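You operate a simulated robot arm through the tools that you are given. There is no shell and no other tool. Be economical: measure what you need, move in short steps, check, and stop when the job is done.

The job below is to be done with a simulated robot arm. You get a single attempt, and the scene is never put back.

TASK
Take the yellow coil and put it on the low shelf of the long grey table. Then take the small carton that says "belts" from the top shelf of the extractor rack and put it on top of the grey hood. Then put the brown capacitor in the black tray on the beige table. Then put the blue capacitor on the third level from the top of the grey shelf away on the blue table. Then stack the green board labelled "C" from the top of the packing table on top of the green board labelled "A". Then take the red lead on the low left shelf of the steel rack and put it away on the white table. Then fetch the black reel that expires first and set it on the counter of the extractor rack. Then fetch the orange reel that expires first and set it on the low shelf of the long grey table. Keep to this order. Set down upright: small carton.

Only the result counts: the job must be done as asked and must still hold three seconds after the hand-in. Knocking over, shifting, dropping, spilling or breaking anything else fails it.

THE ROBOT
A 6-joint arm with a two-finger gripper on a trunk, on a base that drives. Base frame: it is fixed to the floor where the robot stands at the start and does not move with it; the origin is under the middle of the robot, x ahead of it, y to its left, z up; the surface under the hand at the start is at about z = 78. Lengths are in cm, angles in degrees, forces in N, time in s.
Its first joint turns from -166.0 to 166.0 degrees. Places, roughly: black reel [-225, -125, 100]; black tray (29x18x4 cm) [70, -420, 80]; blue capacitor (3x3x4 cm) [-10, -680, 90]; blue table [-220, -450, 80]; brown capacitor (3x3x4 cm) [90, -450, 80]; counter of the extractor rack [70, -310, 90]; green board [-550, -575, 75]; grey hood [50, -125, 75]; low shelf of the long grey table [-220, -280, 30]; orange reel [-225, -75, 100]; red lead (7x2x6 cm) [-540, -460, 70]; small carton [50, -275, 150]; white table [-150, -440, 80]; yellow coil (3x3x4 cm) [70, 0, 80]. Payload 2.45 kg.
The TCP is the grasp point between the finger pads, 2 cm short of the fingertips. In the tool frame z runs along the fingers and y along their closing line. The gripper opens to 14 cm. The gripper's body begins 16.8 cm behind the TCP.
Orientation is that of the tool frame in the base frame, as [roll, pitch, yaw] about the fixed x, y, z axes, in that order (R = Rz(yaw) Ry(pitch) Rx(roll)). With the fingers straight down and closing along the base's y, the tool's x points along the base's -x, its y along +y and its z along -z.

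THE INTERFACE
- The arm moves only by the tool play_rows. Its argument "motion" is a list that holds one entry, the list of rows, each a list of 7 numbers: the turn, a rotation vector about the tool's x, y, z in units of 60 degrees (1.0 is 60 degrees), then the shift along the tool's x, y, z in units of 500 mm (1.0 is 500 mm), then the opening, from 0 (shut) to 1 (fully open). In form: [[[rx, ry, rz, dx, dy, dz, grip], ...]]. A call has 1 to 8 rows; each row is the pose to reach, as a shift and turn from the pose commanded when the call began, along the tool's axes at that moment. A call with a number of a shift or a turn outside -1 to 1 is refused whole. Rows are played at 5 a second. More than 5 cm and 8.6 degrees between two rows, or a gripper value outside its range, and nothing of the call is played. Where a pose cannot be reached the arm comes as near as it can. A force on the tool above 40 N (or 10 N above the force at the start of the call, whichever is more), or a blocked arm, ends the call early, and 0.2 s more pass. The fingers move at their own pace (about 4.5 cm/s each) and stop on an object; they squeeze with about 24 N. The grip force told is the motor's: it shows also when the fingers shut on nothing. Time passes only in rows, and 0.2 s behind the last, so rows that repeat a pose let the fingers close. The reply holds the time, the measured pose of the TCP, the force on the tool along the base axes, the opening and the grip force, in the units named above and with some noise, with the torque about the TCP (base axes, N m) and any sound that the robot's microphone picked up, and new pictures: "pictures" is both (left out), scene, wrist or none.
- Cameras (640 x 400 px; columns grow to the right, rows downward): "scene" is now at [-12.62, 10.92, 116.06]; the picture's right is [-0.66, -0.75, 0.00], its down [-0.17, 0.15, -0.97] and it looks along [0.73, -0.64, -0.23] (base axes); focal length 269 px, centre (320, 200). "wrist" rides on the gripper at [7.8, 1.1, -20.9] in the tool frame; the picture's right is [-0.14, 0.99, 0.00], its down [-0.92, -0.13, -0.37] and it looks along [-0.37, -0.05, 0.93] (tool axes); focal length 280 px, centre (320, 200). There is no depth. A picture from a camera that has moved, and an enlarged one, comes with that camera's place and axes in the base frame and with its lens. The place of the scene camera against the robot may be out by one fixed shift of up to 1.2 cm in any direction.
- roll_base(legs): drives the robot by 1 to 6 legs, each [ahead, left, turn to the left] in cm, cm and degrees, along the robot's own axes; the way and the turn of a leg run together, so that a leg with both is an arc; at most 150 cm and 180 degrees a leg. The arm and the cameras ride along, it lands a little off, and it stops where it bumps. It gives what a move gives, and a new picture of the scene camera.
- aim_head(pan, tilt): turns the head with the scene camera to pan (to the left, within 143 degrees either way) and tilt (down, from -29 to 69), counted from straight ahead of the robot. It gives what a move gives, and a new picture of the scene camera.
- enlarge(camera, box): a new picture of the part [left, top, right, bottom] of that camera's present view, enlarged. No time passes.
- sign_off(): hands the job in; it is judged then, once.

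Work in short steps. Places have to be worked out from the pictures, the camera data and where the tool is seen: move nearer, look again, correct. Check each grasp and each placing, and mend what went wrong. You have 483 turns and 360 pictures in all, those below and enlarged ones among them. Open the gripper and draw the arm clear of the work before you hand the job in, unless the task says otherwise; then end with one line.

The tools are called after ">>>" as name(argument=value, ...) on one line, values as JSON. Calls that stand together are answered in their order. play_rows: Moves the arm, as the interface text tells. Its arguments: {"type":"object","properties":{"motion":{"type":"array"},"pictures":{"type":"string","enum":["both","scene","wrist","none"]}},"required":["motion"]} The other tools are called the same way: roll_base (legs) drives the base; aim_head (pan, tilt) turns the head that bears the scene camera; enlarge (camera, box) takes an enlarged picture of a part of a camera's view; sign_off () hands the job in.

At the start:

```text
clock: 0.0
ee_pos: [39.59, -46.06, 106.78]
tcp_rot: [-180.0, 0.0, 180.0]
contact_force: [0.8, 0.0, -0.3]
wrist_torque: [-0.02, 0.0, 0.0]
finger_gap: 14.01
grip_force: 0.0
robot x, y, heading: [0.49, -0.22, 0.1]
head pan, tilt: [-41.5, 13.5]
```

scene: 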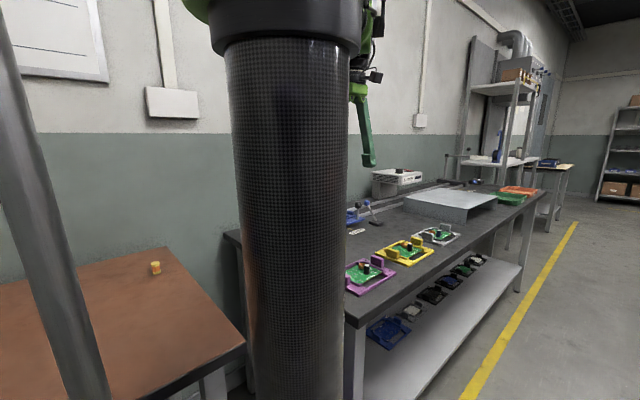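
wrist: 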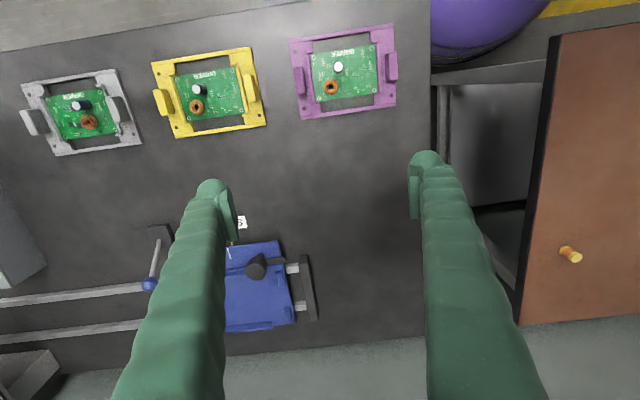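

The coil sits near (70, 0, 80) by both pictures. I look straight ahead and to the left first, to check that the way for the arm is free.

>>> aim_head(pan=0, tilt=20)

>>> aim_head(pan=-110, tilt=10)

```text
clock: 1.1
ee_pos: [39.54, -46.13, 106.82]
tcp_rot: [180.0, 0.0, -180.0]
contact_force: [-0.4, 0.2, 0.0]
wrist_torque: [-0.02, 0.0, 0.02]
finger_gap: 14.01
grip_force: 0.0
robot x, y, heading: [-0.05, -0.2, -0.0]
head pan, tilt: [0.0, 20.0]
camera scene: at [-10.3, 17.1, 115.0], right [0.0, -1.0, 0.0], down [-0.34, 0.0, -0.94], along [0.94, 0.0, -0.34], focal length 269 px, centre (320, 200)
```

scene: 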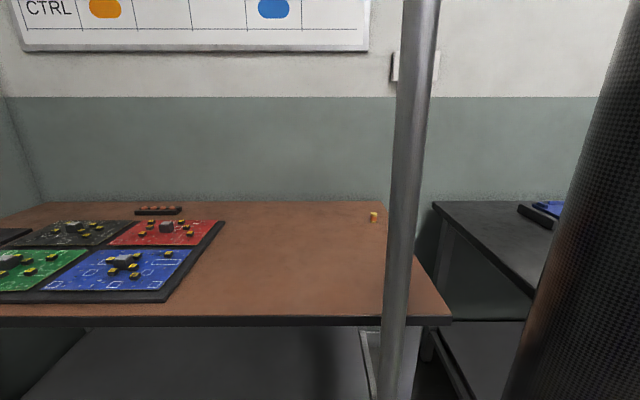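

```text
clock: 3.0
ee_pos: [39.55, -46.1, 106.75]
tcp_rot: [179.9, 0.0, 180.0]
contact_force: [0.4, 0.1, -0.3]
wrist_torque: [0.04, 0.0, 0.0]
finger_gap: 14.0
grip_force: 0.1
robot x, y, heading: [0.02, 0.06, -0.0]
head pan, tilt: [-110.0, 10.0]
camera scene: at [-22.79, 8.37, 116.63], right [-0.94, 0.34, 0.0], down [0.06, 0.16, -0.98], along [-0.34, -0.93, -0.17], focal length 269 px, centre (320, 200)
```

scene: 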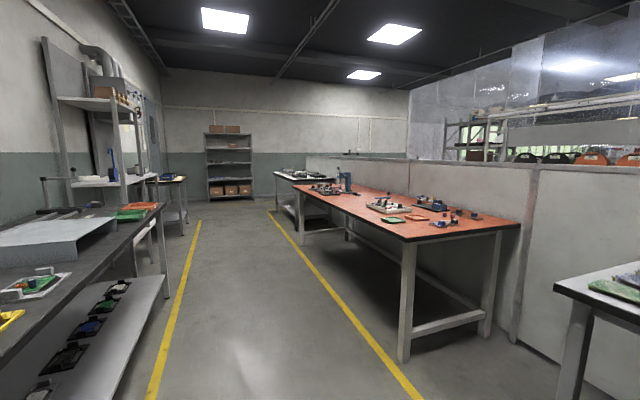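

The thin pole is the robot's own head post; the way to the coil is free. I swing the hand toward (70, 0), still high.

>>> play_rows(motion=[[[0, 0, 0, -0.055, 0.0825, 0, 1], [0, 0, 0, -0.11, 0.165, 0, 1], [0, 0, 0, -0.165, 0.2475, 0, 1], [0, 0, 0, -0.22, 0.33, 0, 1], [0, 0, 0, -0.275, 0.4125, 0, 1], [0, 0, 0, -0.33, 0.495, 0, 0.6], [0, 0, 0, -0.385, 0.5775, 0, 0.6], [0, 0, 0, -0.44, 0.66, 0, 0.6]]], pictures="none")

>>> play_rows(motion=[[[0, 0, 0, -0.055, 0.0825, 0, 0.6], [0, 0, 0, -0.11, 0.165, 0, 0.6], [0, 0, 0, -0.16, 0.25, 0, 0.6], [0, 0, 0, -0.16, 0.26, 0.08, 0.6], [0, 0, 0, -0.16, 0.26, 0.16, 0.6]]])

```text
clock: 4.8
ee_pos: [61.67, -13.11, 106.78]
tcp_rot: [-180.0, 0.0, 179.9]
contact_force: [-0.4, -0.8, 0.3]
wrist_torque: [0.01, -0.06, -0.01]
finger_gap: 8.41
grip_force: 0.0
robot x, y, heading: [0.17, -0.12, -0.0]
head pan, tilt: [-110.0, 10.0]
```

```text
clock: 6.0
ee_pos: [69.73, -0.26, 98.88]
tcp_rot: [180.0, 0.0, -180.0]
contact_force: [0.3, -0.7, -0.9]
wrist_torque: [0.01, -0.03, 0.02]
finger_gap: 8.41
grip_force: 0.1
robot x, y, heading: [-0.14, 0.05, 0.1]
head pan, tilt: [-110.0, 10.0]
camera scene: at [-22.79, 8.38, 116.63], right [-0.94, 0.34, 0.0], down [0.06, 0.16, -0.98], along [-0.34, -0.93, -0.17], focal length 269 px, centre (320, 200)
camera wrist: at [61.84, 0.96, 119.69], right [0.14, 0.99, 0.0], down [0.92, -0.13, 0.37], along [0.37, -0.05, -0.93], focal length 280 px, centre (320, 200)
```

scene: 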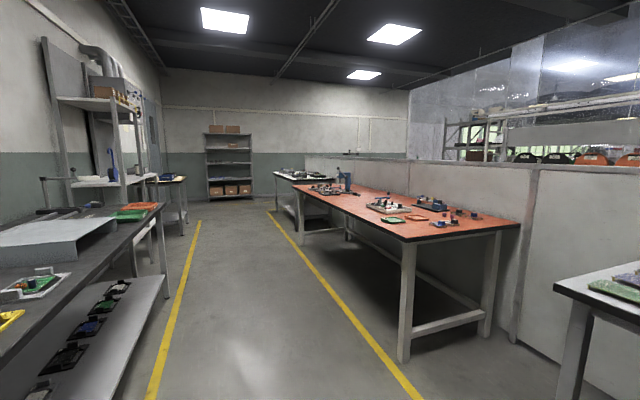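
wrist: 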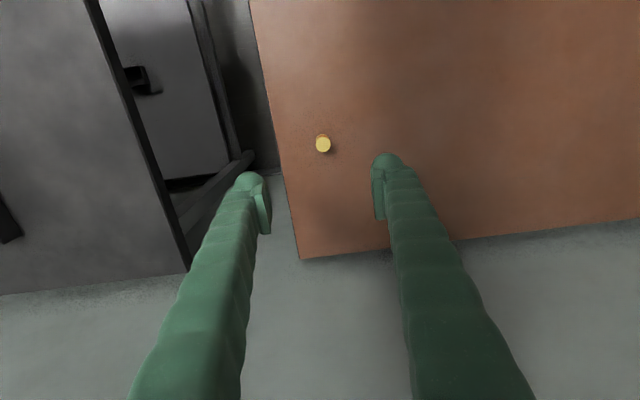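

The coil's axis is near (68.9, 0.4), top at about z = 82. I go down over it with the opening at 6 cm, to z = 81.

>>> play_rows(motion=[[[0, 0, 0, 0.017, 0.013, 0.09, 0.5], [0, 0, 0, 0.017, 0.013, 0.18, 0.45], [0, 0, 0, 0.017, 0.013, 0.25, 0.45]]], pictures="wrist")

```text
clock: 6.8
ee_pos: [68.77, 0.56, 86.2]
tcp_rot: [-180.0, 0.0, -179.9]
contact_force: [0.1, 0.6, -0.2]
wrist_torque: [0.0, -0.01, -0.01]
finger_gap: 6.29
grip_force: 0.1
robot x, y, heading: [0.25, 0.75, -0.0]
head pan, tilt: [-110.0, 10.0]
camera wrist: at [61.02, 1.65, 107.05], right [0.14, 0.99, 0.0], down [0.92, -0.13, 0.37], along [0.37, -0.05, -0.93], focal length 280 px, centre (320, 200)
```

wrist: 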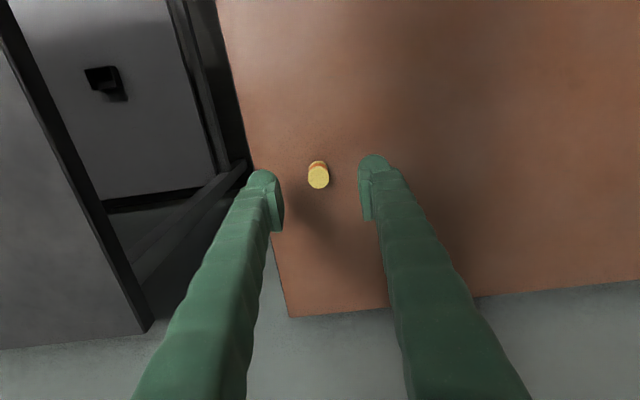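

It is centred. I go down 5.4 cm and close.

>>> play_rows(motion=[[[0, 0, 0, 0.004, 0, 0.06, 0.45], [0, 0, 0, 0.004, 0, 0.106, 0.45], [0, 0, 0, 0.004, 0, 0.106, 0.1], [0, 0, 0, 0.004, 0, 0.106, 0.1], [0, 0, 0, 0.004, 0, 0.106, 0.1], [0, 0, 0, 0.004, 0, 0.106, 0.1], [0, 0, 0, 0.004, 0, 0.03, 0.1], [0, 0, 0, 0.004, 0, -0.06, 0.1]]], pictures="wrist")

```text
clock: 8.6
ee_pos: [68.64, 0.61, 89.46]
tcp_rot: [180.0, 0.0, -180.0]
contact_force: [0.1, 1.1, -0.2]
wrist_torque: [-0.01, 0.0, 0.01]
finger_gap: 1.37
grip_force: 0.0
robot x, y, heading: [-0.23, -0.15, 0.1]
head pan, tilt: [-110.0, 10.0]
camera wrist: at [60.83, 1.8, 110.35], right [0.14, 0.99, 0.0], down [0.92, -0.13, 0.37], along [0.37, -0.05, -0.93], focal length 280 px, centre (320, 200)
```

wrist: 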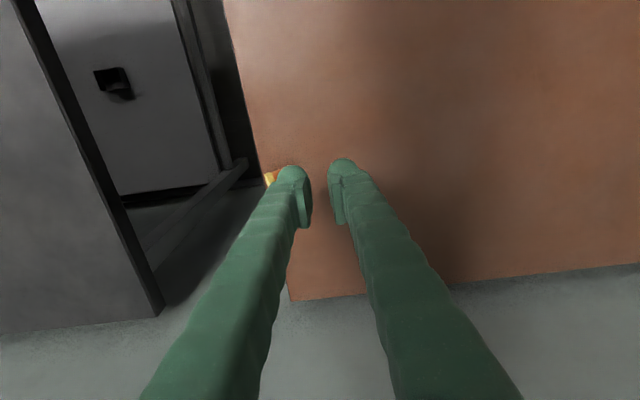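

The grasp slipped: the coil is now beside the left finger. I rise and look.

>>> play_rows(motion=[[[0, 0, 0, 0, 0, -0.08, 0.3], [0, 0, 0, 0, 0.06, -0.12, 0.6], [0, 0, 0, 0, 0.06, -0.12, 0.6]]], pictures="wrist")

>>> enlarge(camera="wrist", box=[220, 80, 380, 180])

>>> aim_head(pan=-5, tilt=25)

```text
clock: 9.4
ee_pos: [68.6, 3.68, 95.62]
tcp_rot: [179.9, -0.1, 180.0]
contact_force: [0.3, 0.1, -0.7]
wrist_torque: [-0.01, 0.01, 0.01]
finger_gap: 8.32
grip_force: 0.3
robot x, y, heading: [0.22, 0.08, 0.2]
head pan, tilt: [-110.0, 10.0]
camera wrist: at [60.8, 4.75, 116.38], right [0.14, 0.99, 0.0], down [0.92, -0.13, 0.37], along [0.37, -0.05, -0.93], focal length 280 px, centre (320, 200)
```

wrist: 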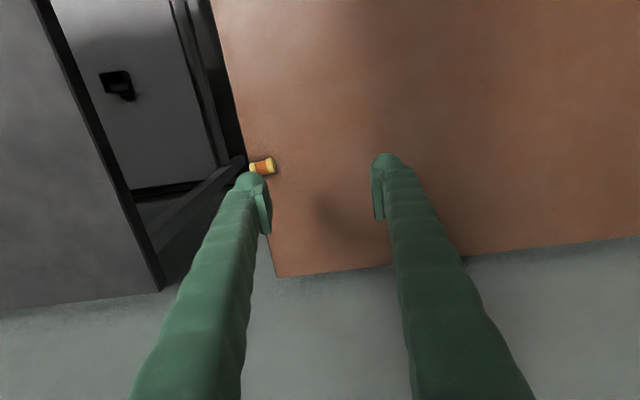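

```text
4.00 times, centred on (300, 130) of wrist
camera zoom: at [60.8, 4.75, 116.38], right [0.14, 0.99, 0.0], down [0.92, -0.13, 0.37], along [0.37, -0.05, -0.93], focal length 1122 px, centre (400, 480)
```

zoom: 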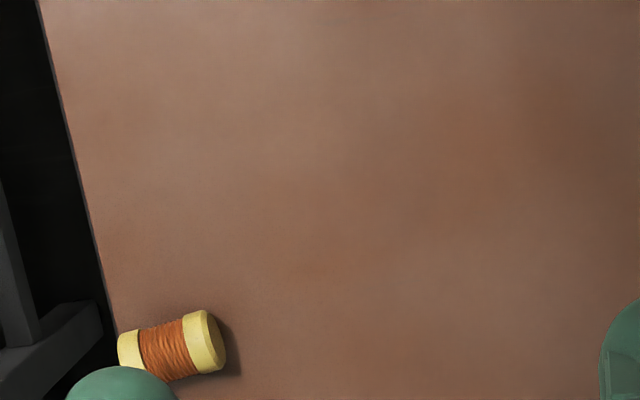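

```text
clock: 11.2
ee_pos: [68.5, 3.6, 95.57]
tcp_rot: [179.9, 0.0, -180.0]
contact_force: [0.3, -0.2, 0.4]
wrist_torque: [0.01, -0.02, -0.01]
finger_gap: 8.43
grip_force: 0.1
robot x, y, heading: [0.24, -0.15, 0.1]
head pan, tilt: [-5.0, 25.0]
camera scene: at [-10.42, 16.32, 114.19], right [-0.09, -1.0, 0.0], down [-0.42, 0.04, -0.91], along [0.9, -0.08, -0.42], focal length 269 px, centre (320, 200)
```

scene: 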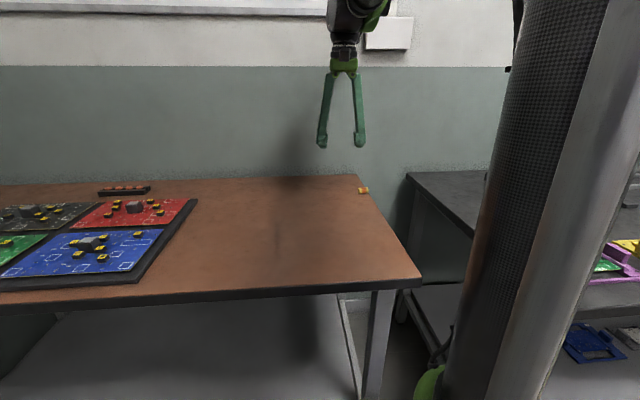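

The table is lower than I took it to be: the two wrist views triangulate the coil's top at about z = 79.7, so the table is at about 75.7. I pinched only the top flange, and the coil tipped over and now lies along y near (70, -4.7, 77) at the table's edge. I turn the hand 90 degrees so that the fingers close across the coil along x.

>>> play_rows(motion=[[[0, 0, 0.14, -0.004, -0.024, 0, 0.5], [0, 0, 0.28, -0.008, -0.048, 0, 0.5], [0, 0, 0.42, -0.012, -0.072, 0, 0.5], [0, 0, 0.56, -0.016, -0.096, 0, 0.5], [0, 0, 0.7, -0.02, -0.12, 0, 0.5], [0, 0, 0.84, -0.025, -0.14, 0, 0.5], [0, 0, 0.98, -0.03, -0.16, 0, 0.5]]], pictures="none")

>>> play_rows(motion=[[[0, 0, 0.14, 0, 0, 0, 0.5], [0, 0, 0.28, 0, 0, 0, 0.5], [0, 0, 0.42, 0, 0, 0, 0.5], [0, 0, 0.52, 0, 0, 0, 0.5], [0, 0, 0.52, 0, 0, 0, 0.5]]], pictures="wrist")

```text
clock: 12.8
ee_pos: [70.12, -4.43, 95.43]
tcp_rot: [180.0, -0.2, 121.0]
contact_force: [-0.4, -0.4, 0.9]
wrist_torque: [-0.01, 0.01, 0.01]
finger_gap: 7.02
grip_force: 0.2
robot x, y, heading: [0.05, 0.35, -0.0]
head pan, tilt: [-5.0, 25.0]
```

```text
clock: 14.0
ee_pos: [69.98, -4.44, 95.36]
tcp_rot: [180.0, -0.1, 89.8]
contact_force: [-0.7, 0.5, 0.5]
wrist_torque: [-0.03, -0.02, 0.01]
finger_gap: 7.02
grip_force: 0.0
robot x, y, heading: [0.18, 0.39, 0.2]
head pan, tilt: [-5.0, 25.0]
camera wrist: at [71.12, 3.47, 116.16], right [0.99, -0.14, 0.0], down [-0.13, -0.92, 0.37], along [-0.05, -0.37, -0.93], focal length 280 px, centre (320, 200)
```

wrist: 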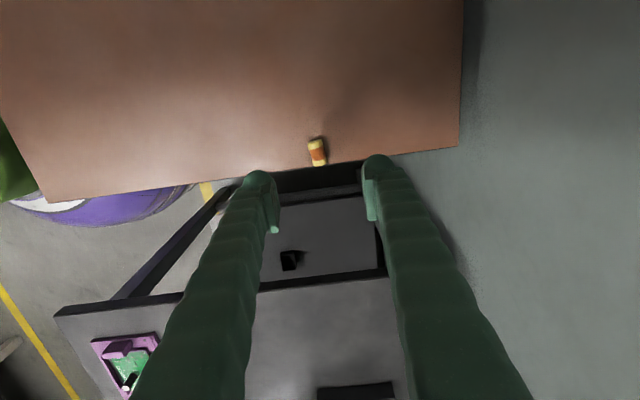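

The coil is at (69.6, -4.9), 10 degrees off the y axis. I correct, turn a little and go down to z = 84 for another look.

>>> play_rows(motion=[[[0, 0, -0.1, -0.004, -0.004, 0.08, 0.5], [0, 0, -0.17, -0.008, -0.008, 0.16, 0.45], [0, 0, -0.17, -0.008, -0.008, 0.23, 0.4], [0, 0, -0.17, -0.008, -0.008, 0.23, 0.4]]], pictures="wrist")

>>> enlarge(camera="wrist", box=[240, 120, 400, 220])

```text
clock: 15.0
ee_pos: [69.41, -5.09, 83.68]
tcp_rot: [180.0, 0.1, 100.2]
contact_force: [-0.7, 0.6, -0.4]
wrist_torque: [-0.01, 0.01, 0.02]
finger_gap: 5.6
grip_force: 0.1
robot x, y, heading: [-0.35, -0.02, -0.1]
head pan, tilt: [-5.0, 25.0]
camera wrist: at [69.04, 2.95, 104.54], right [1.0, 0.04, 0.0], down [0.04, -0.93, 0.37], along [0.02, -0.37, -0.93], focal length 280 px, centre (320, 200)
```

wrist: 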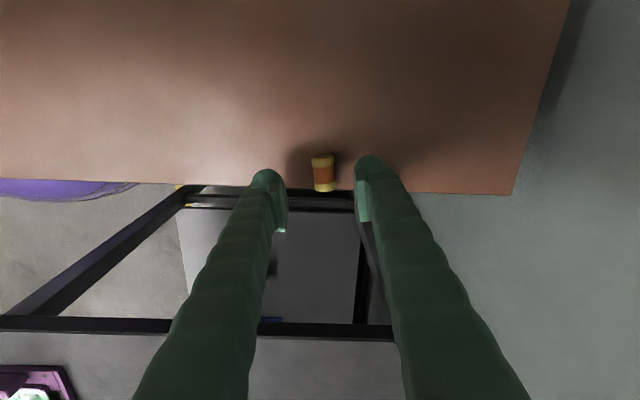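

```text
4.00 times, centred on (320, 170) of wrist
camera zoom: at [69.04, 2.95, 104.54], right [1.0, 0.04, 0.0], down [0.04, -0.93, 0.37], along [0.02, -0.37, -0.93], focal length 1122 px, centre (320, 320)
```

zoom: 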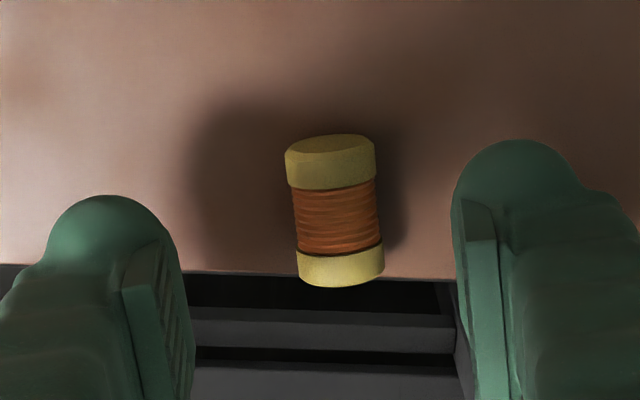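

Well lined up; the coil is about 2.1 cm thick. I go down to z = 78.0 and close.

>>> play_rows(motion=[[[0, 0, 0, 0, 0.01, 0.06, 0.4], [0, 0, 0, 0, 0.01, 0.113, 0.4], [0, 0, 0, 0, 0.01, 0.113, 0.0], [0, 0, 0, 0, 0.01, 0.113, 0.0], [0, 0, 0, 0, 0.01, 0.113, 0.0], [0, 0, 0, 0, 0.01, 0.113, 0.0]]], pictures="wrist")

```text
clock: 15.5
ee_pos: [69.92, -4.77, 79.98]
tcp_rot: [-179.9, -0.1, 100.1]
contact_force: [-10.1, 1.7, 36.5]
wrist_torque: [0.07, 0.29, 0.05]
finger_gap: 5.59
grip_force: 0.0
robot x, y, heading: [-0.17, -0.15, -0.0]
head pan, tilt: [-5.0, 25.0]
stopped in row 2: the force on the tool passed its limit at 116 N (the readings are from after the stop); the commanded pose is now the measured one
camera wrist: at [69.69, 3.18, 100.75], right [1.0, 0.04, 0.0], down [0.04, -0.93, 0.37], along [0.01, -0.37, -0.93], focal length 280 px, centre (320, 200)
```

wrist: 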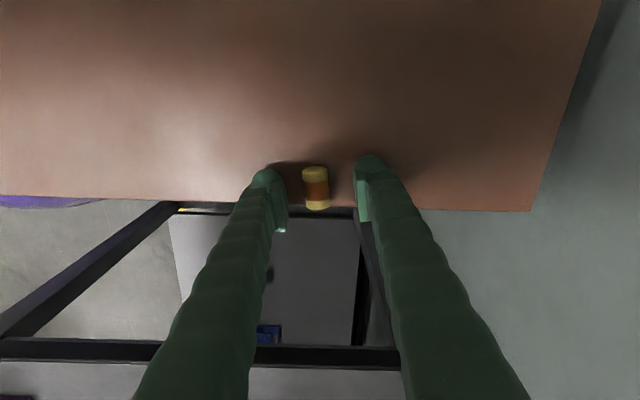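

The tips touched the table: it is at z = 78 after all, so the TCP belongs at about 80.2. I rise slightly and close on the lying coil.

>>> play_rows(motion=[[[0, 0, 0, 0, -0.004, -0.006, 0.3], [0, 0, 0, 0, -0.004, -0.006, 0.2], [0, 0, 0, 0, -0.004, -0.006, 0.1], [0, 0, 0, 0, -0.004, -0.006, 0.0], [0, 0, 0, 0, -0.004, -0.006, 0.0], [0, 0, 0, 0, -0.004, -0.006, 0.0]]], pictures="wrist")

```text
clock: 16.9
ee_pos: [69.86, -4.91, 79.94]
tcp_rot: [-179.9, -0.1, 100.2]
contact_force: [0.4, -0.3, 0.0]
wrist_torque: [0.03, -0.02, 0.01]
finger_gap: 1.94
grip_force: 23.9
robot x, y, heading: [-0.23, 0.4, 0.1]
head pan, tilt: [-5.0, 25.0]
camera wrist: at [69.66, 3.13, 100.88], right [1.0, 0.04, 0.0], down [0.04, -0.93, 0.37], along [0.01, -0.37, -0.93], focal length 280 px, centre (320, 200)
```

wrist: 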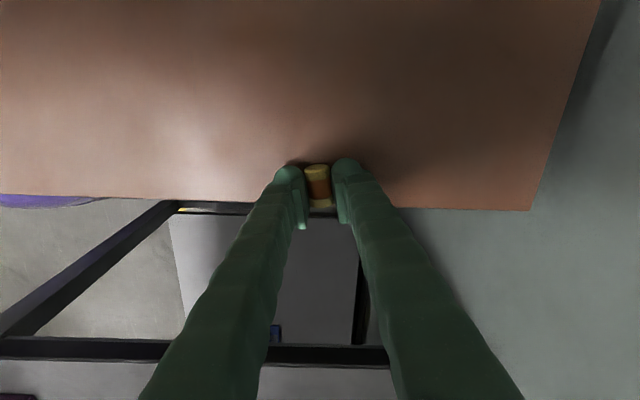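

The coil is held (gap 1.94, 24 N). I lift it and draw the hand back.

>>> play_rows(motion=[[[0, 0, 0, 0, 0, -0.08, 0], [0, 0, 0, 0, 0, -0.16, 0], [0, 0, 0, 0, 0, -0.25, 0], [0, 0, 0, 0, 0, -0.34, 0], [0, 0, 0, 0, 0, -0.43, 0], [0, 0, 0, 0, 0, -0.52, 0], [0, 0, 0, 0, 0, -0.6, 0]]], pictures="wrist")

>>> play_rows(motion=[[[0, 0, 0, 0, -0.09, 0, 0], [0, 0, 0, 0, -0.18, 0, 0], [0, 0, 0, 0, -0.27, 0, 0], [0, 0, 0, 0, -0.36, 0, 0], [0, 0, 0, 0, -0.45, 0, 0], [0, 0, 0, 0, -0.54, 0, 0], [0, 0, 0, 0, -0.6, 0, 0]]], pictures="none")

>>> aim_head(pan=140, tilt=10)

>>> aim_head(pan=-140, tilt=10)

```text
clock: 18.5
ee_pos: [69.7, -4.84, 110.04]
tcp_rot: [-180.0, 0.0, 100.2]
contact_force: [0.1, 0.5, 0.4]
wrist_torque: [0.0, -0.01, -0.02]
finger_gap: 1.92
grip_force: 23.9
robot x, y, heading: [-0.1, -0.32, -0.1]
head pan, tilt: [-5.0, 25.0]
camera wrist: at [69.39, 3.17, 130.89], right [1.0, 0.04, 0.0], down [0.04, -0.93, 0.37], along [0.01, -0.37, -0.93], focal length 280 px, centre (320, 200)
```

wrist: 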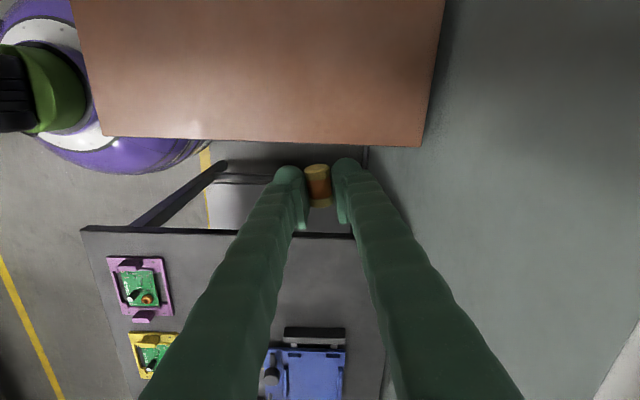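

```text
clock: 20.1
ee_pos: [40.83, -10.4, 110.31]
tcp_rot: [-179.9, 0.0, 100.3]
contact_force: [-0.8, -0.5, -0.7]
wrist_torque: [0.0, 0.03, -0.01]
finger_gap: 1.92
grip_force: 23.1
robot x, y, heading: [-0.31, 0.31, -0.1]
head pan, tilt: [-5.0, 25.0]
```

```text
clock: 22.4
ee_pos: [40.47, -10.33, 110.08]
tcp_rot: [-180.0, 0.0, 100.1]
contact_force: [0.7, 0.4, -0.6]
wrist_torque: [0.01, 0.01, 0.02]
finger_gap: 1.92
grip_force: 24.0
robot x, y, heading: [0.06, -0.11, 0.1]
head pan, tilt: [140.0, 10.0]
camera scene: at [-26.72, 23.1, 116.63], right [0.64, 0.77, 0.0], down [0.13, -0.11, -0.98], along [-0.75, 0.63, -0.17], focal length 269 px, centre (320, 200)
```

scene: 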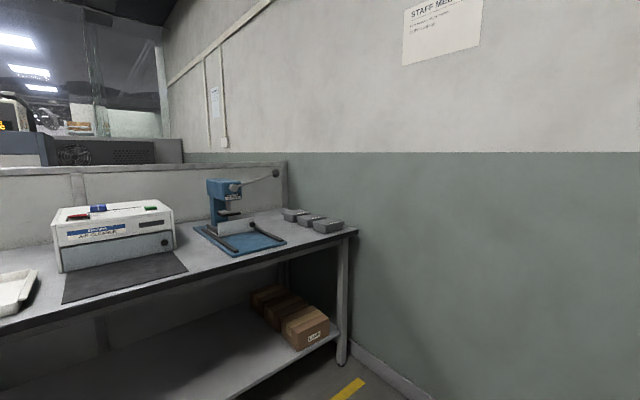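

```text
clock: 26.3
ee_pos: [40.48, -10.26, 110.1]
tcp_rot: [-180.0, 0.1, 100.2]
contact_force: [-0.7, 0.8, -0.3]
wrist_torque: [-0.01, 0.0, 0.01]
finger_gap: 1.9
grip_force: 24.0
robot x, y, heading: [-0.31, -0.18, -0.1]
head pan, tilt: [-140.0, 10.0]
camera scene: at [-10.3, 17.22, 116.56], right [0.01, -1.0, 0.0], down [-0.18, 0.0, -0.98], along [0.98, 0.01, -0.18], focal length 269 px, centre (320, 200)
```

scene: 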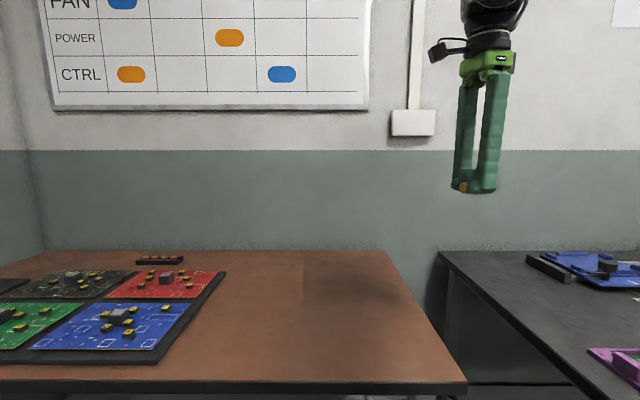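

The head was still turning when that picture was taken. I aim again to see the right-rear side.

>>> aim_head(pan=-142, tilt=5)

```text
clock: 26.9
ee_pos: [40.57, -10.33, 110.04]
tcp_rot: [-179.9, 0.1, 100.2]
contact_force: [-0.5, -0.6, 0.0]
wrist_torque: [0.02, -0.05, -0.04]
finger_gap: 1.95
grip_force: 24.3
robot x, y, heading: [0.15, -0.12, 0.1]
head pan, tilt: [-142.0, 5.0]
camera scene: at [-10.31, 17.26, 116.65], right [0.01, -1.0, 0.0], down [-0.17, 0.0, -0.99], along [0.99, 0.01, -0.17], focal length 269 px, centre (320, 200)
```

scene: 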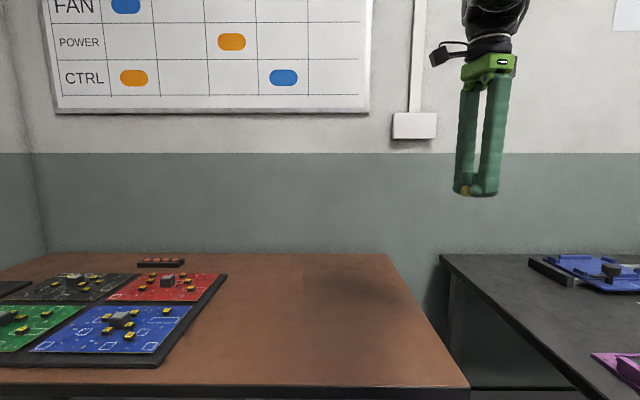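

The head seems to hang at pan 0. I try a smaller aim.

>>> aim_head(pan=-70, tilt=10)

```text
clock: 28.4
ee_pos: [40.53, -10.5, 110.09]
tcp_rot: [179.9, 0.0, 100.2]
contact_force: [0.4, 0.4, 0.2]
wrist_torque: [-0.01, 0.01, 0.01]
finger_gap: 1.92
grip_force: 24.1
robot x, y, heading: [0.28, -0.16, -0.1]
head pan, tilt: [-70.0, 10.0]
camera scene: at [-10.31, 17.27, 116.7], right [0.02, -1.0, 0.0], down [-0.17, 0.0, -0.99], along [0.99, 0.02, -0.17], focal length 269 px, centre (320, 200)
```

scene: 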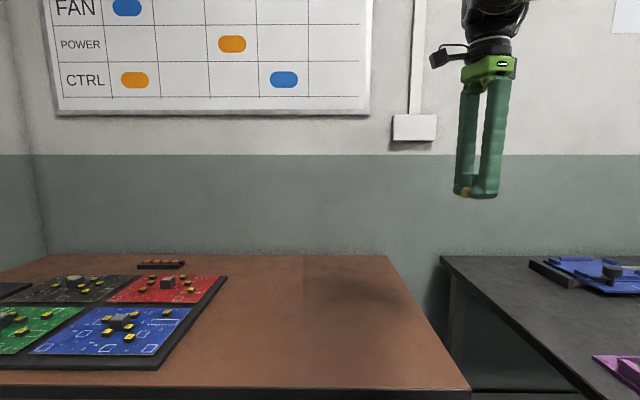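

The arm's links stand in the head's way. I move the hand to the start position's side, where the head could turn freely.

>>> play_rows(motion=[[[0, 0, 0, -0.09, -0.016, 0, 0], [0, 0, 0, -0.18, -0.032, 0, 0], [0, 0, 0, -0.27, -0.048, 0, 0], [0, 0, 0, -0.36, -0.064, 0, 0], [0, 0, 0, -0.45, -0.08, 0, 0], [0, 0, 0, -0.54, -0.096, 0, 0], [0, 0, 0, -0.63, -0.112, 0, 0], [0, 0, 0, -0.71, -0.12, 0, 0]]], pictures="none")

>>> aim_head(pan=-140, tilt=5)

```text
clock: 30.2
ee_pos: [40.74, -46.06, 109.75]
tcp_rot: [-180.0, -0.1, 100.3]
contact_force: [-0.5, 0.5, -0.1]
wrist_torque: [-0.05, -0.04, -0.02]
finger_gap: 1.93
grip_force: 24.0
robot x, y, heading: [0.17, 0.11, -0.1]
head pan, tilt: [-70.0, 10.0]
```

```text
clock: 31.6
ee_pos: [40.78, -46.01, 109.72]
tcp_rot: [180.0, -0.1, 100.2]
contact_force: [0.8, 0.1, -0.5]
wrist_torque: [-0.02, 0.03, 0.02]
finger_gap: 1.9
grip_force: 24.3
robot x, y, heading: [-0.15, -0.1, 0.2]
head pan, tilt: [-140.0, 5.0]
camera scene: at [-26.62, 11.2, 117.44], right [-0.64, 0.77, 0.0], down [0.07, 0.06, -1.0], along [-0.76, -0.64, -0.09], focal length 269 px, centre (320, 200)
```

scene: 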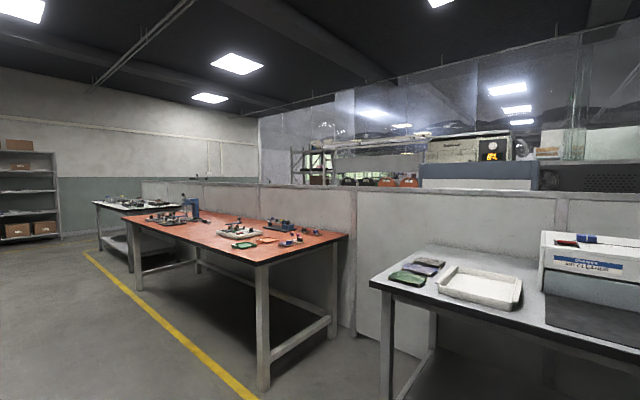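

The partition beside the red table seems to end beyond the white table, near y = -500; the other room lies behind it. The aisle runs from x = 16 to -107, so I drive down its middle sideways, with the arm on the aisle side.

>>> roll_base(legs=[[-47, 0, 0], [0, -140, 0], [0, -140, 0], [0, -140, 0]])

>>> aim_head(pan=-100, tilt=10)

```text
clock: 53.9
ee_pos: [-13.11, -461.13, 109.83]
tcp_rot: [180.0, 0.0, 99.4]
contact_force: [-0.5, 0.5, 0.4]
wrist_torque: [0.01, 0.01, -0.01]
finger_gap: 1.83
grip_force: 24.5
robot x, y, heading: [-53.04, -414.54, -0.6]
head pan, tilt: [-140.0, 5.0]
camera scene: at [-79.72, -402.89, 117.44], right [-0.63, 0.77, 0.0], down [0.07, 0.06, -1.0], along [-0.77, -0.63, -0.09], focal length 269 px, centre (320, 200)
```

scene: 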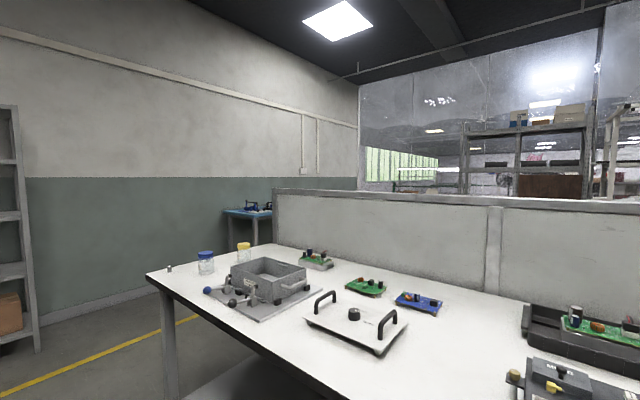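

```text
clock: 55.0
ee_pos: [-13.1, -461.08, 109.89]
tcp_rot: [-179.9, 0.0, 99.4]
contact_force: [0.2, -0.3, 0.1]
wrist_torque: [0.0, 0.01, 0.0]
finger_gap: 1.82
grip_force: 23.8
robot x, y, heading: [-52.77, -414.34, -0.8]
head pan, tilt: [-100.0, 10.0]
camera scene: at [-74.35, -406.22, 116.63], right [-0.98, 0.19, 0.0], down [0.03, 0.17, -0.98], along [-0.18, -0.97, -0.17], focal length 269 px, centre (320, 200)
```

scene: 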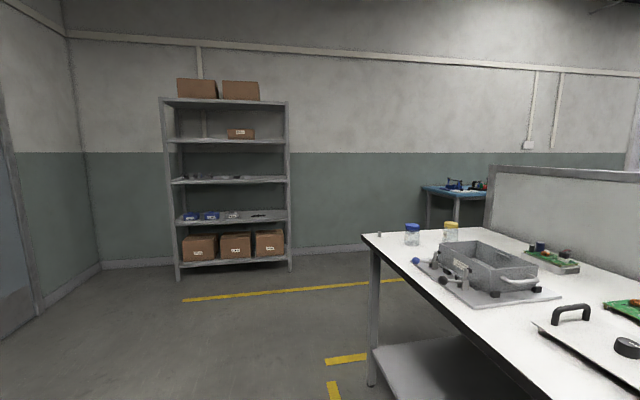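

The white table and partition end at y of about -520. I go on to y = -570 and look through the passage to the other room.

>>> roll_base(legs=[[0, -78, 0], [0, -78, 0]])

>>> aim_head(pan=-140, tilt=10)

```text
clock: 63.0
ee_pos: [-18.52, -617.68, 109.76]
tcp_rot: [-180.0, 0.0, 98.5]
contact_force: [0.1, 0.6, -0.4]
wrist_torque: [0.0, -0.02, 0.0]
finger_gap: 1.77
grip_force: 24.3
robot x, y, heading: [-57.69, -570.33, -1.6]
head pan, tilt: [-100.0, 10.0]
camera scene: at [-78.74, -561.74, 116.63], right [-0.98, 0.2, 0.0], down [0.04, 0.17, -0.98], along [-0.2, -0.96, -0.17], focal length 269 px, centre (320, 200)
```

scene: 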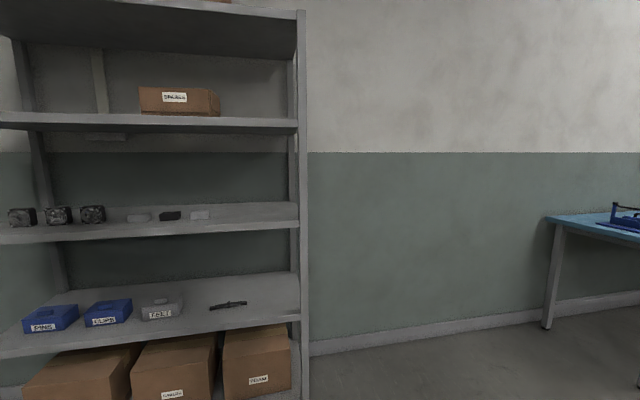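

```text
clock: 64.1
ee_pos: [-18.53, -617.63, 109.77]
tcp_rot: [-180.0, 0.0, 98.4]
contact_force: [-0.1, -0.6, 0.3]
wrist_torque: [0.0, -0.03, -0.01]
finger_gap: 1.75
grip_force: 24.4
robot x, y, heading: [-57.64, -570.44, -1.7]
head pan, tilt: [-140.0, 10.0]
camera scene: at [-84.14, -558.39, 116.63], right [-0.62, 0.79, 0.0], down [0.14, 0.11, -0.98], along [-0.77, -0.61, -0.17], focal length 269 px, centre (320, 200)
```

scene: 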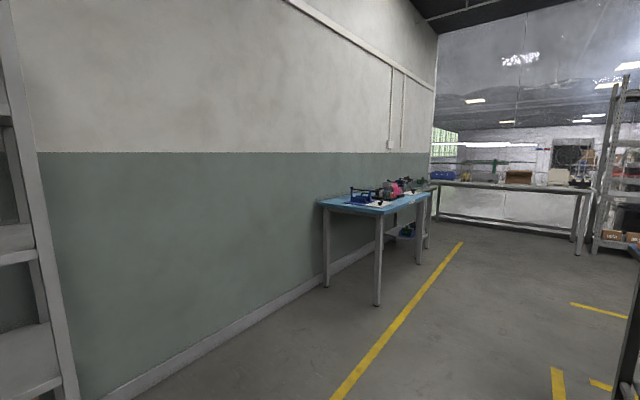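

The passage is open. I drive to x = -235 along y = -570 and look toward +y behind the partition.

>>> roll_base(legs=[[-88, 0, 1.7], [-88, 0, 0]])

>>> aim_head(pan=95, tilt=10)

```text
clock: 73.0
ee_pos: [-193.08, -614.77, 109.86]
tcp_rot: [180.0, 0.0, 100.9]
contact_force: [0.6, -0.5, -0.3]
wrist_torque: [-0.04, 0.01, 0.03]
finger_gap: 1.69
grip_force: 23.7
robot x, y, heading: [-234.85, -568.86, 0.7]
head pan, tilt: [-140.0, 10.0]
camera scene: at [-261.21, -558.22, 116.63], right [-0.65, 0.76, 0.0], down [0.13, 0.11, -0.98], along [-0.75, -0.64, -0.17], focal length 269 px, centre (320, 200)
```

scene: 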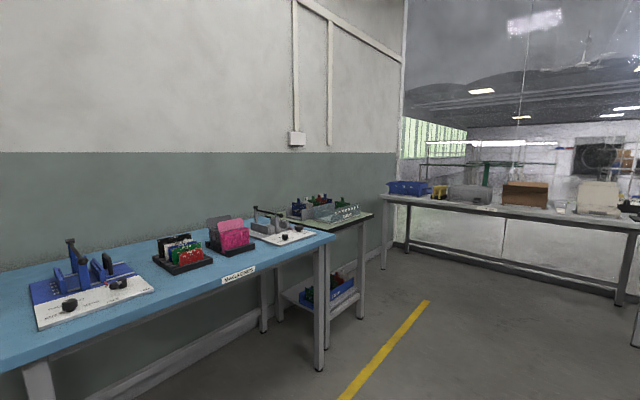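

```text
clock: 76.3
ee_pos: [-193.06, -614.76, 109.71]
tcp_rot: [180.0, -0.1, 100.9]
contact_force: [-0.6, 0.7, -0.3]
wrist_torque: [0.02, 0.0, 0.01]
finger_gap: 1.69
grip_force: 24.3
robot x, y, heading: [-233.99, -568.97, 0.8]
head pan, tilt: [95.0, 10.0]
camera scene: at [-255.08, -542.91, 116.63], right [1.0, 0.1, 0.0], down [0.02, -0.17, -0.98], along [-0.1, 0.98, -0.17], focal length 269 px, centre (320, 200)
```

scene: 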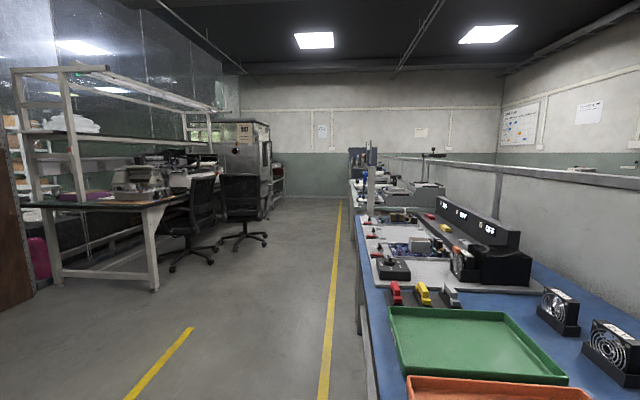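

The grip gap creeps down slightly, so I check the coil in the wrist view.

>>> enlarge(camera="wrist", box=[240, 120, 400, 220])

```text
4.00 times, centred on (320, 170) of wrist
camera zoom: at [-193.46, -606.69, 130.67], right [1.0, 0.05, 0.0], down [0.05, -0.93, 0.37], along [0.02, -0.37, -0.93], focal length 1122 px, centre (320, 320)
```

zoom: 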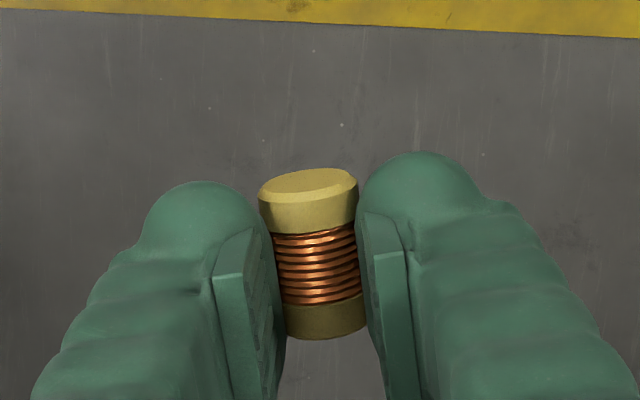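

The coil sits right at the finger tips and creeps. A regrip on the nearby blue table would make it safe, so I look at that table's near end.

>>> aim_head(pan=70, tilt=30)

```text
clock: 77.2
ee_pos: [-193.11, -614.57, 109.83]
tcp_rot: [-179.9, 0.1, 100.9]
contact_force: [-0.5, 0.5, 0.5]
wrist_torque: [0.01, 0.05, 0.03]
finger_gap: 0.01
grip_force: 24.0
robot x, y, heading: [-234.36, -569.11, 0.6]
head pan, tilt: [70.0, 30.0]
camera scene: at [-251.17, -543.62, 113.4], right [0.94, -0.33, 0.0], down [-0.17, -0.47, -0.87], along [0.29, 0.82, -0.5], focal length 269 px, centre (320, 200)
```

scene: 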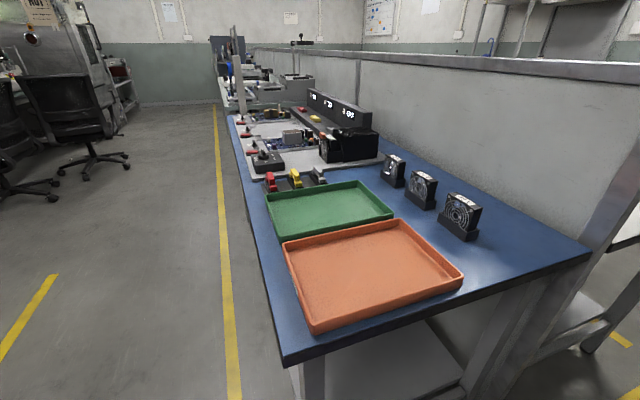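

The coil just slipped out onto the floor below the hand. I look for it with the wrist camera.

>>> play_rows(motion=[[[0, 0, 0, 0, 0, 0, 0.2], [0, 0, 0, 0, 0, 0, 0.5], [0, 0, 0, 0, 0, 0, 0.8]]], pictures="wrist")

>>> aim_head(pan=-80, tilt=45)

```text
clock: 78.0
ee_pos: [-193.13, -614.66, 109.79]
tcp_rot: [-179.9, 0.0, 100.8]
contact_force: [0.1, 0.3, 0.9]
wrist_torque: [0.02, 0.0, -0.02]
finger_gap: 6.74
grip_force: 0.0
robot x, y, heading: [-234.38, -569.07, 0.9]
head pan, tilt: [70.0, 30.0]
camera wrist: at [-193.46, -606.69, 130.67], right [1.0, 0.05, 0.0], down [0.05, -0.93, 0.37], along [0.02, -0.37, -0.93], focal length 280 px, centre (320, 200)
```

wrist: 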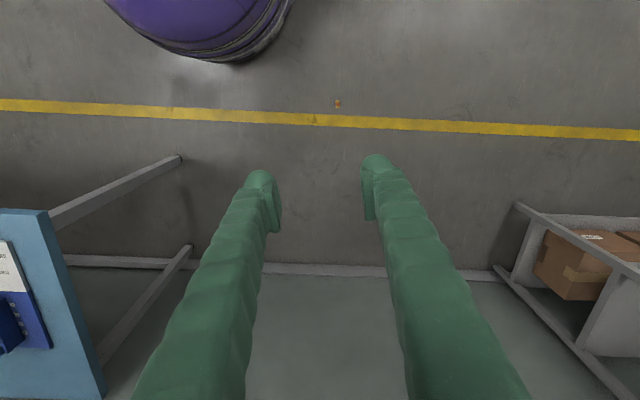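

```text
clock: 80.3
ee_pos: [-193.1, -614.61, 109.84]
tcp_rot: [-180.0, 0.0, 100.9]
contact_force: [-0.2, -0.3, -0.1]
wrist_torque: [0.02, 0.03, -0.02]
finger_gap: 11.22
grip_force: 0.1
robot x, y, heading: [-234.34, -569.14, 0.9]
head pan, tilt: [-80.0, 45.0]
camera scene: at [-252.65, -560.15, 111.13], right [-0.98, -0.19, 0.0], down [-0.13, 0.69, -0.71], along [0.13, -0.69, -0.71], focal length 269 px, centre (320, 200)
```

scene: 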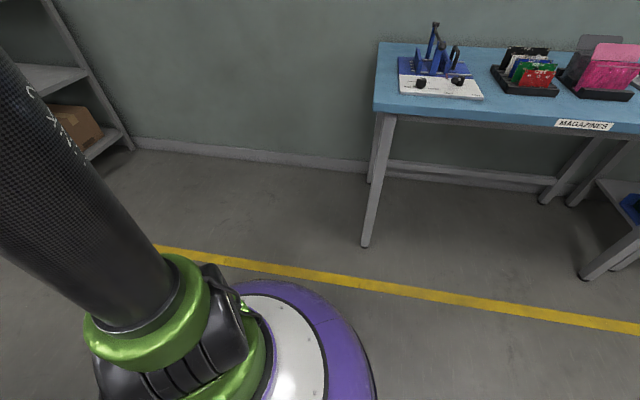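

The coil lies at about (-185.6, -612.2) on the floor, about 65 cm from the robot's axis and in reach. I enlarge it for its orientation.

>>> enlarge(camera="wrist", box=[317, 91, 357, 116])

>>> play_rows(motion=[[[0, 0, 0, 0, 0.04, 0.09, 0.8], [0, 0, 0, 0.02, 0.08, 0.17, 0.8], [0, 0, 0, 0.04, 0.12, 0.26, 0.8], [0, 0, 0, 0.05, 0.14, 0.35, 0.8], [0, 0, 0, 0.05, 0.14, 0.45, 0.8], [0, 0, 0, 0.05, 0.14, 0.55, 0.8], [0, 0, 0, 0.05, 0.14, 0.65, 0.8], [0, 0, 0, 0.05, 0.14, 0.75, 0.8]]], pictures="wrist")

```text
16.00 times, centred on (337, 104) of wrist
camera zoom: at [-193.46, -606.69, 130.67], right [1.0, 0.05, 0.0], down [0.05, -0.93, 0.37], along [0.02, -0.37, -0.93], focal length 4486 px, centre (48, 1744)
```

zoom: 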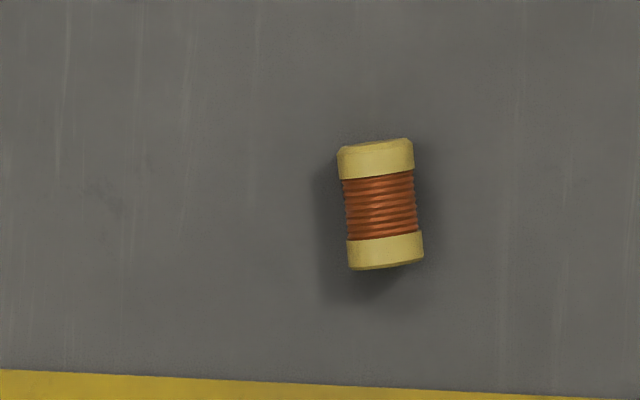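

```text
refused: row 3 steps farther than a row can; nothing moved
```

It lies along the fingers' width direction, as before. I repeat the descent with smaller steps.

>>> play_rows(motion=[[[0, 0, 0, 0.01, 0.04, 0.08, 0.7], [0, 0, 0, 0.019, 0.08, 0.16, 0.6], [0, 0, 0, 0.019, 0.12, 0.24, 0.5], [0, 0, 0, 0.019, 0.156, 0.32, 0.5], [0, 0, 0, 0.019, 0.156, 0.41, 0.5], [0, 0, 0, 0.019, 0.156, 0.5, 0.5], [0, 0, 0, 0.019, 0.156, 0.59, 0.5], [0, 0, 0, 0.019, 0.156, 0.68, 0.5]]], pictures="none")

>>> play_rows(motion=[[[0, 0, 0, 0, 0, 0.09, 0.5], [0, 0, 0, 0, 0, 0.18, 0.5], [0, 0, 0, 0, 0, 0.27, 0.5], [0, 0, 0, 0, 0, 0.36, 0.5], [0, 0, 0, 0, 0, 0.45, 0.5], [0, 0, 0, 0, 0, 0.54, 0.5], [0, 0, 0, 0, 0, 0.63, 0.5], [0, 0, 0, 0, 0, 0.7, 0.5]]], pictures="wrist")

```text
clock: 82.2
ee_pos: [-185.54, -612.17, 75.48]
tcp_rot: [-180.0, 0.0, 100.9]
contact_force: [0.1, -0.1, -0.1]
wrist_torque: [-0.04, -0.02, 0.01]
finger_gap: 7.0
grip_force: 0.1
robot x, y, heading: [-234.41, -568.77, 0.5]
head pan, tilt: [-80.0, 45.0]
```

```text
clock: 84.0
ee_pos: [-185.81, -612.19, 40.82]
tcp_rot: [-180.0, -0.1, 100.9]
contact_force: [-0.6, -0.6, -0.1]
wrist_torque: [-0.02, -0.02, -0.01]
finger_gap: 7.02
grip_force: 0.1
robot x, y, heading: [-234.21, -569.39, 0.6]
head pan, tilt: [-80.0, 45.0]
camera wrist: at [-186.13, -604.27, 61.68], right [1.0, 0.05, 0.0], down [0.05, -0.93, 0.37], along [0.02, -0.37, -0.93], focal length 280 px, centre (320, 200)
```

wrist: 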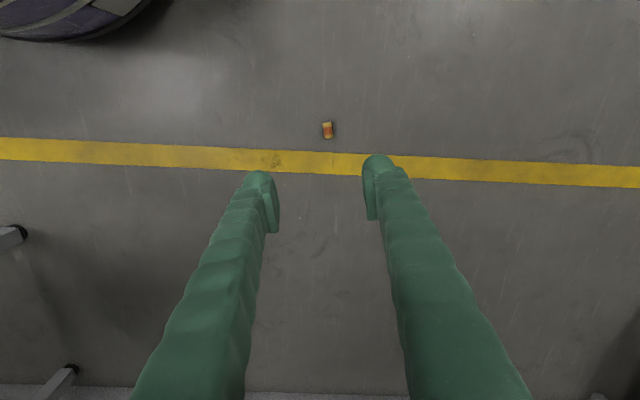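

The coil is near (-184.0, -612.3). I shift 1.8 cm and go lower.

>>> play_rows(motion=[[[0, 0, 0, -0.004, 0.018, 0.09, 0.5], [0, 0, 0, -0.008, 0.035, 0.18, 0.45], [0, 0, 0, -0.008, 0.035, 0.27, 0.4], [0, 0, 0, -0.008, 0.035, 0.36, 0.4], [0, 0, 0, -0.008, 0.035, 0.45, 0.4], [0, 0, 0, -0.008, 0.035, 0.54, 0.4], [0, 0, 0, -0.008, 0.035, 0.63, 0.4]]], pictures="wrist")

```text
clock: 85.5
ee_pos: [-176.37, -619.8, 14.42]
tcp_rot: [-179.8, -0.3, 100.8]
contact_force: [-0.6, 0.1, -1.2]
wrist_torque: [0.02, 0.03, 0.01]
finger_gap: 5.62
grip_force: 0.1
out of reach, approached as far as the arm can: row 3, 4, 5, 6, 7
robot x, y, heading: [-234.44, -569.11, 0.6]
head pan, tilt: [-80.0, 45.0]
camera wrist: at [-176.63, -611.98, 35.31], right [1.0, 0.05, -0.01], down [0.05, -0.93, 0.36], along [0.01, -0.36, -0.93], focal length 280 px, centre (320, 200)
```

wrist: 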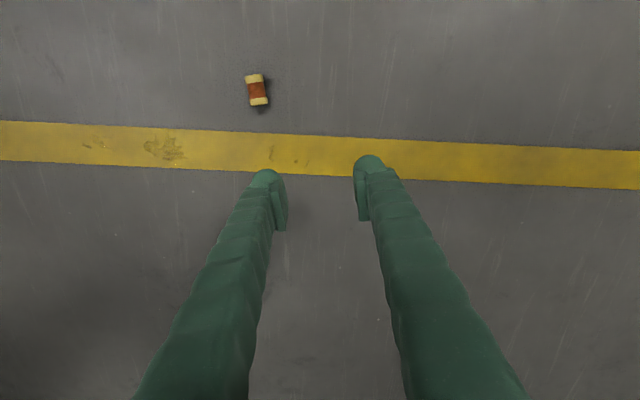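

At floor level the arm needs a larger radius: the reachable point was 77 cm out. I lift a bit and back the base away by about 20 cm from the coil.

>>> play_rows(motion=[[[0, 0, 0, 0, 0, -0.09, 0.4], [0, 0, 0, 0, 0, -0.18, 0.4], [0, 0, 0, 0, 0, -0.27, 0.4]]], pictures="none")

>>> roll_base(legs=[[-15, 12, 0]])

>>> play_rows(motion=[[[0, 0, 0, 0, 0, 0, 0.4]]], pictures="wrist")

```text
clock: 86.3
ee_pos: [-176.47, -619.6, 28.32]
tcp_rot: [-179.9, 0.1, 100.8]
contact_force: [0.9, 0.3, 0.2]
wrist_torque: [0.02, -0.01, 0.01]
finger_gap: 5.6
grip_force: 0.2
robot x, y, heading: [-234.36, -569.44, 0.8]
head pan, tilt: [-80.0, 45.0]
```

```text
clock: 87.9
ee_pos: [-191.24, -608.0, 28.3]
tcp_rot: [-180.0, -0.1, 100.8]
contact_force: [-0.3, 0.1, 0.6]
wrist_torque: [0.0, 0.0, 0.01]
finger_gap: 5.6
grip_force: 0.0
robot x, y, heading: [-249.24, -557.41, 0.5]
head pan, tilt: [-80.0, 45.0]
camera scene: at [-267.49, -548.5, 111.14], right [-0.98, -0.18, 0.0], down [-0.13, 0.69, -0.71], along [0.13, -0.69, -0.71], focal length 269 px, centre (320, 200)
```

scene: 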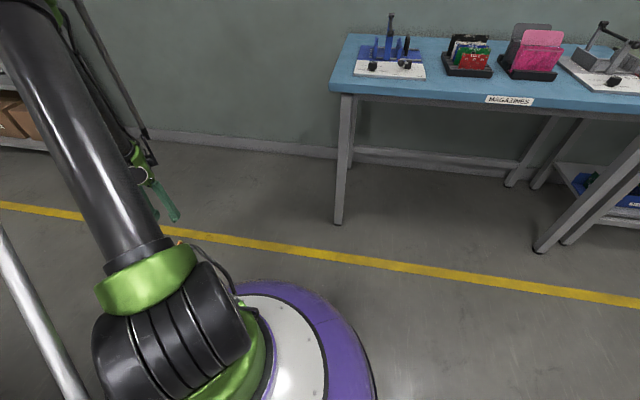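

```text
clock: 88.3
ee_pos: [-191.41, -607.96, 28.37]
tcp_rot: [-179.9, 0.0, 100.8]
contact_force: [0.2, 0.1, -0.4]
wrist_torque: [0.03, -0.02, 0.01]
finger_gap: 5.57
grip_force: 0.0
robot x, y, heading: [-249.29, -557.36, 0.7]
head pan, tilt: [-80.0, 45.0]
camera wrist: at [-191.7, -599.99, 49.15], right [1.0, 0.05, 0.0], down [0.05, -0.93, 0.37], along [0.02, -0.37, -0.93], focal length 280 px, centre (320, 200)
```

wrist: 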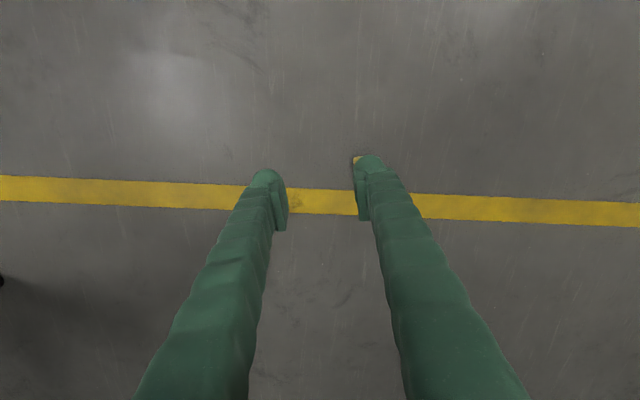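

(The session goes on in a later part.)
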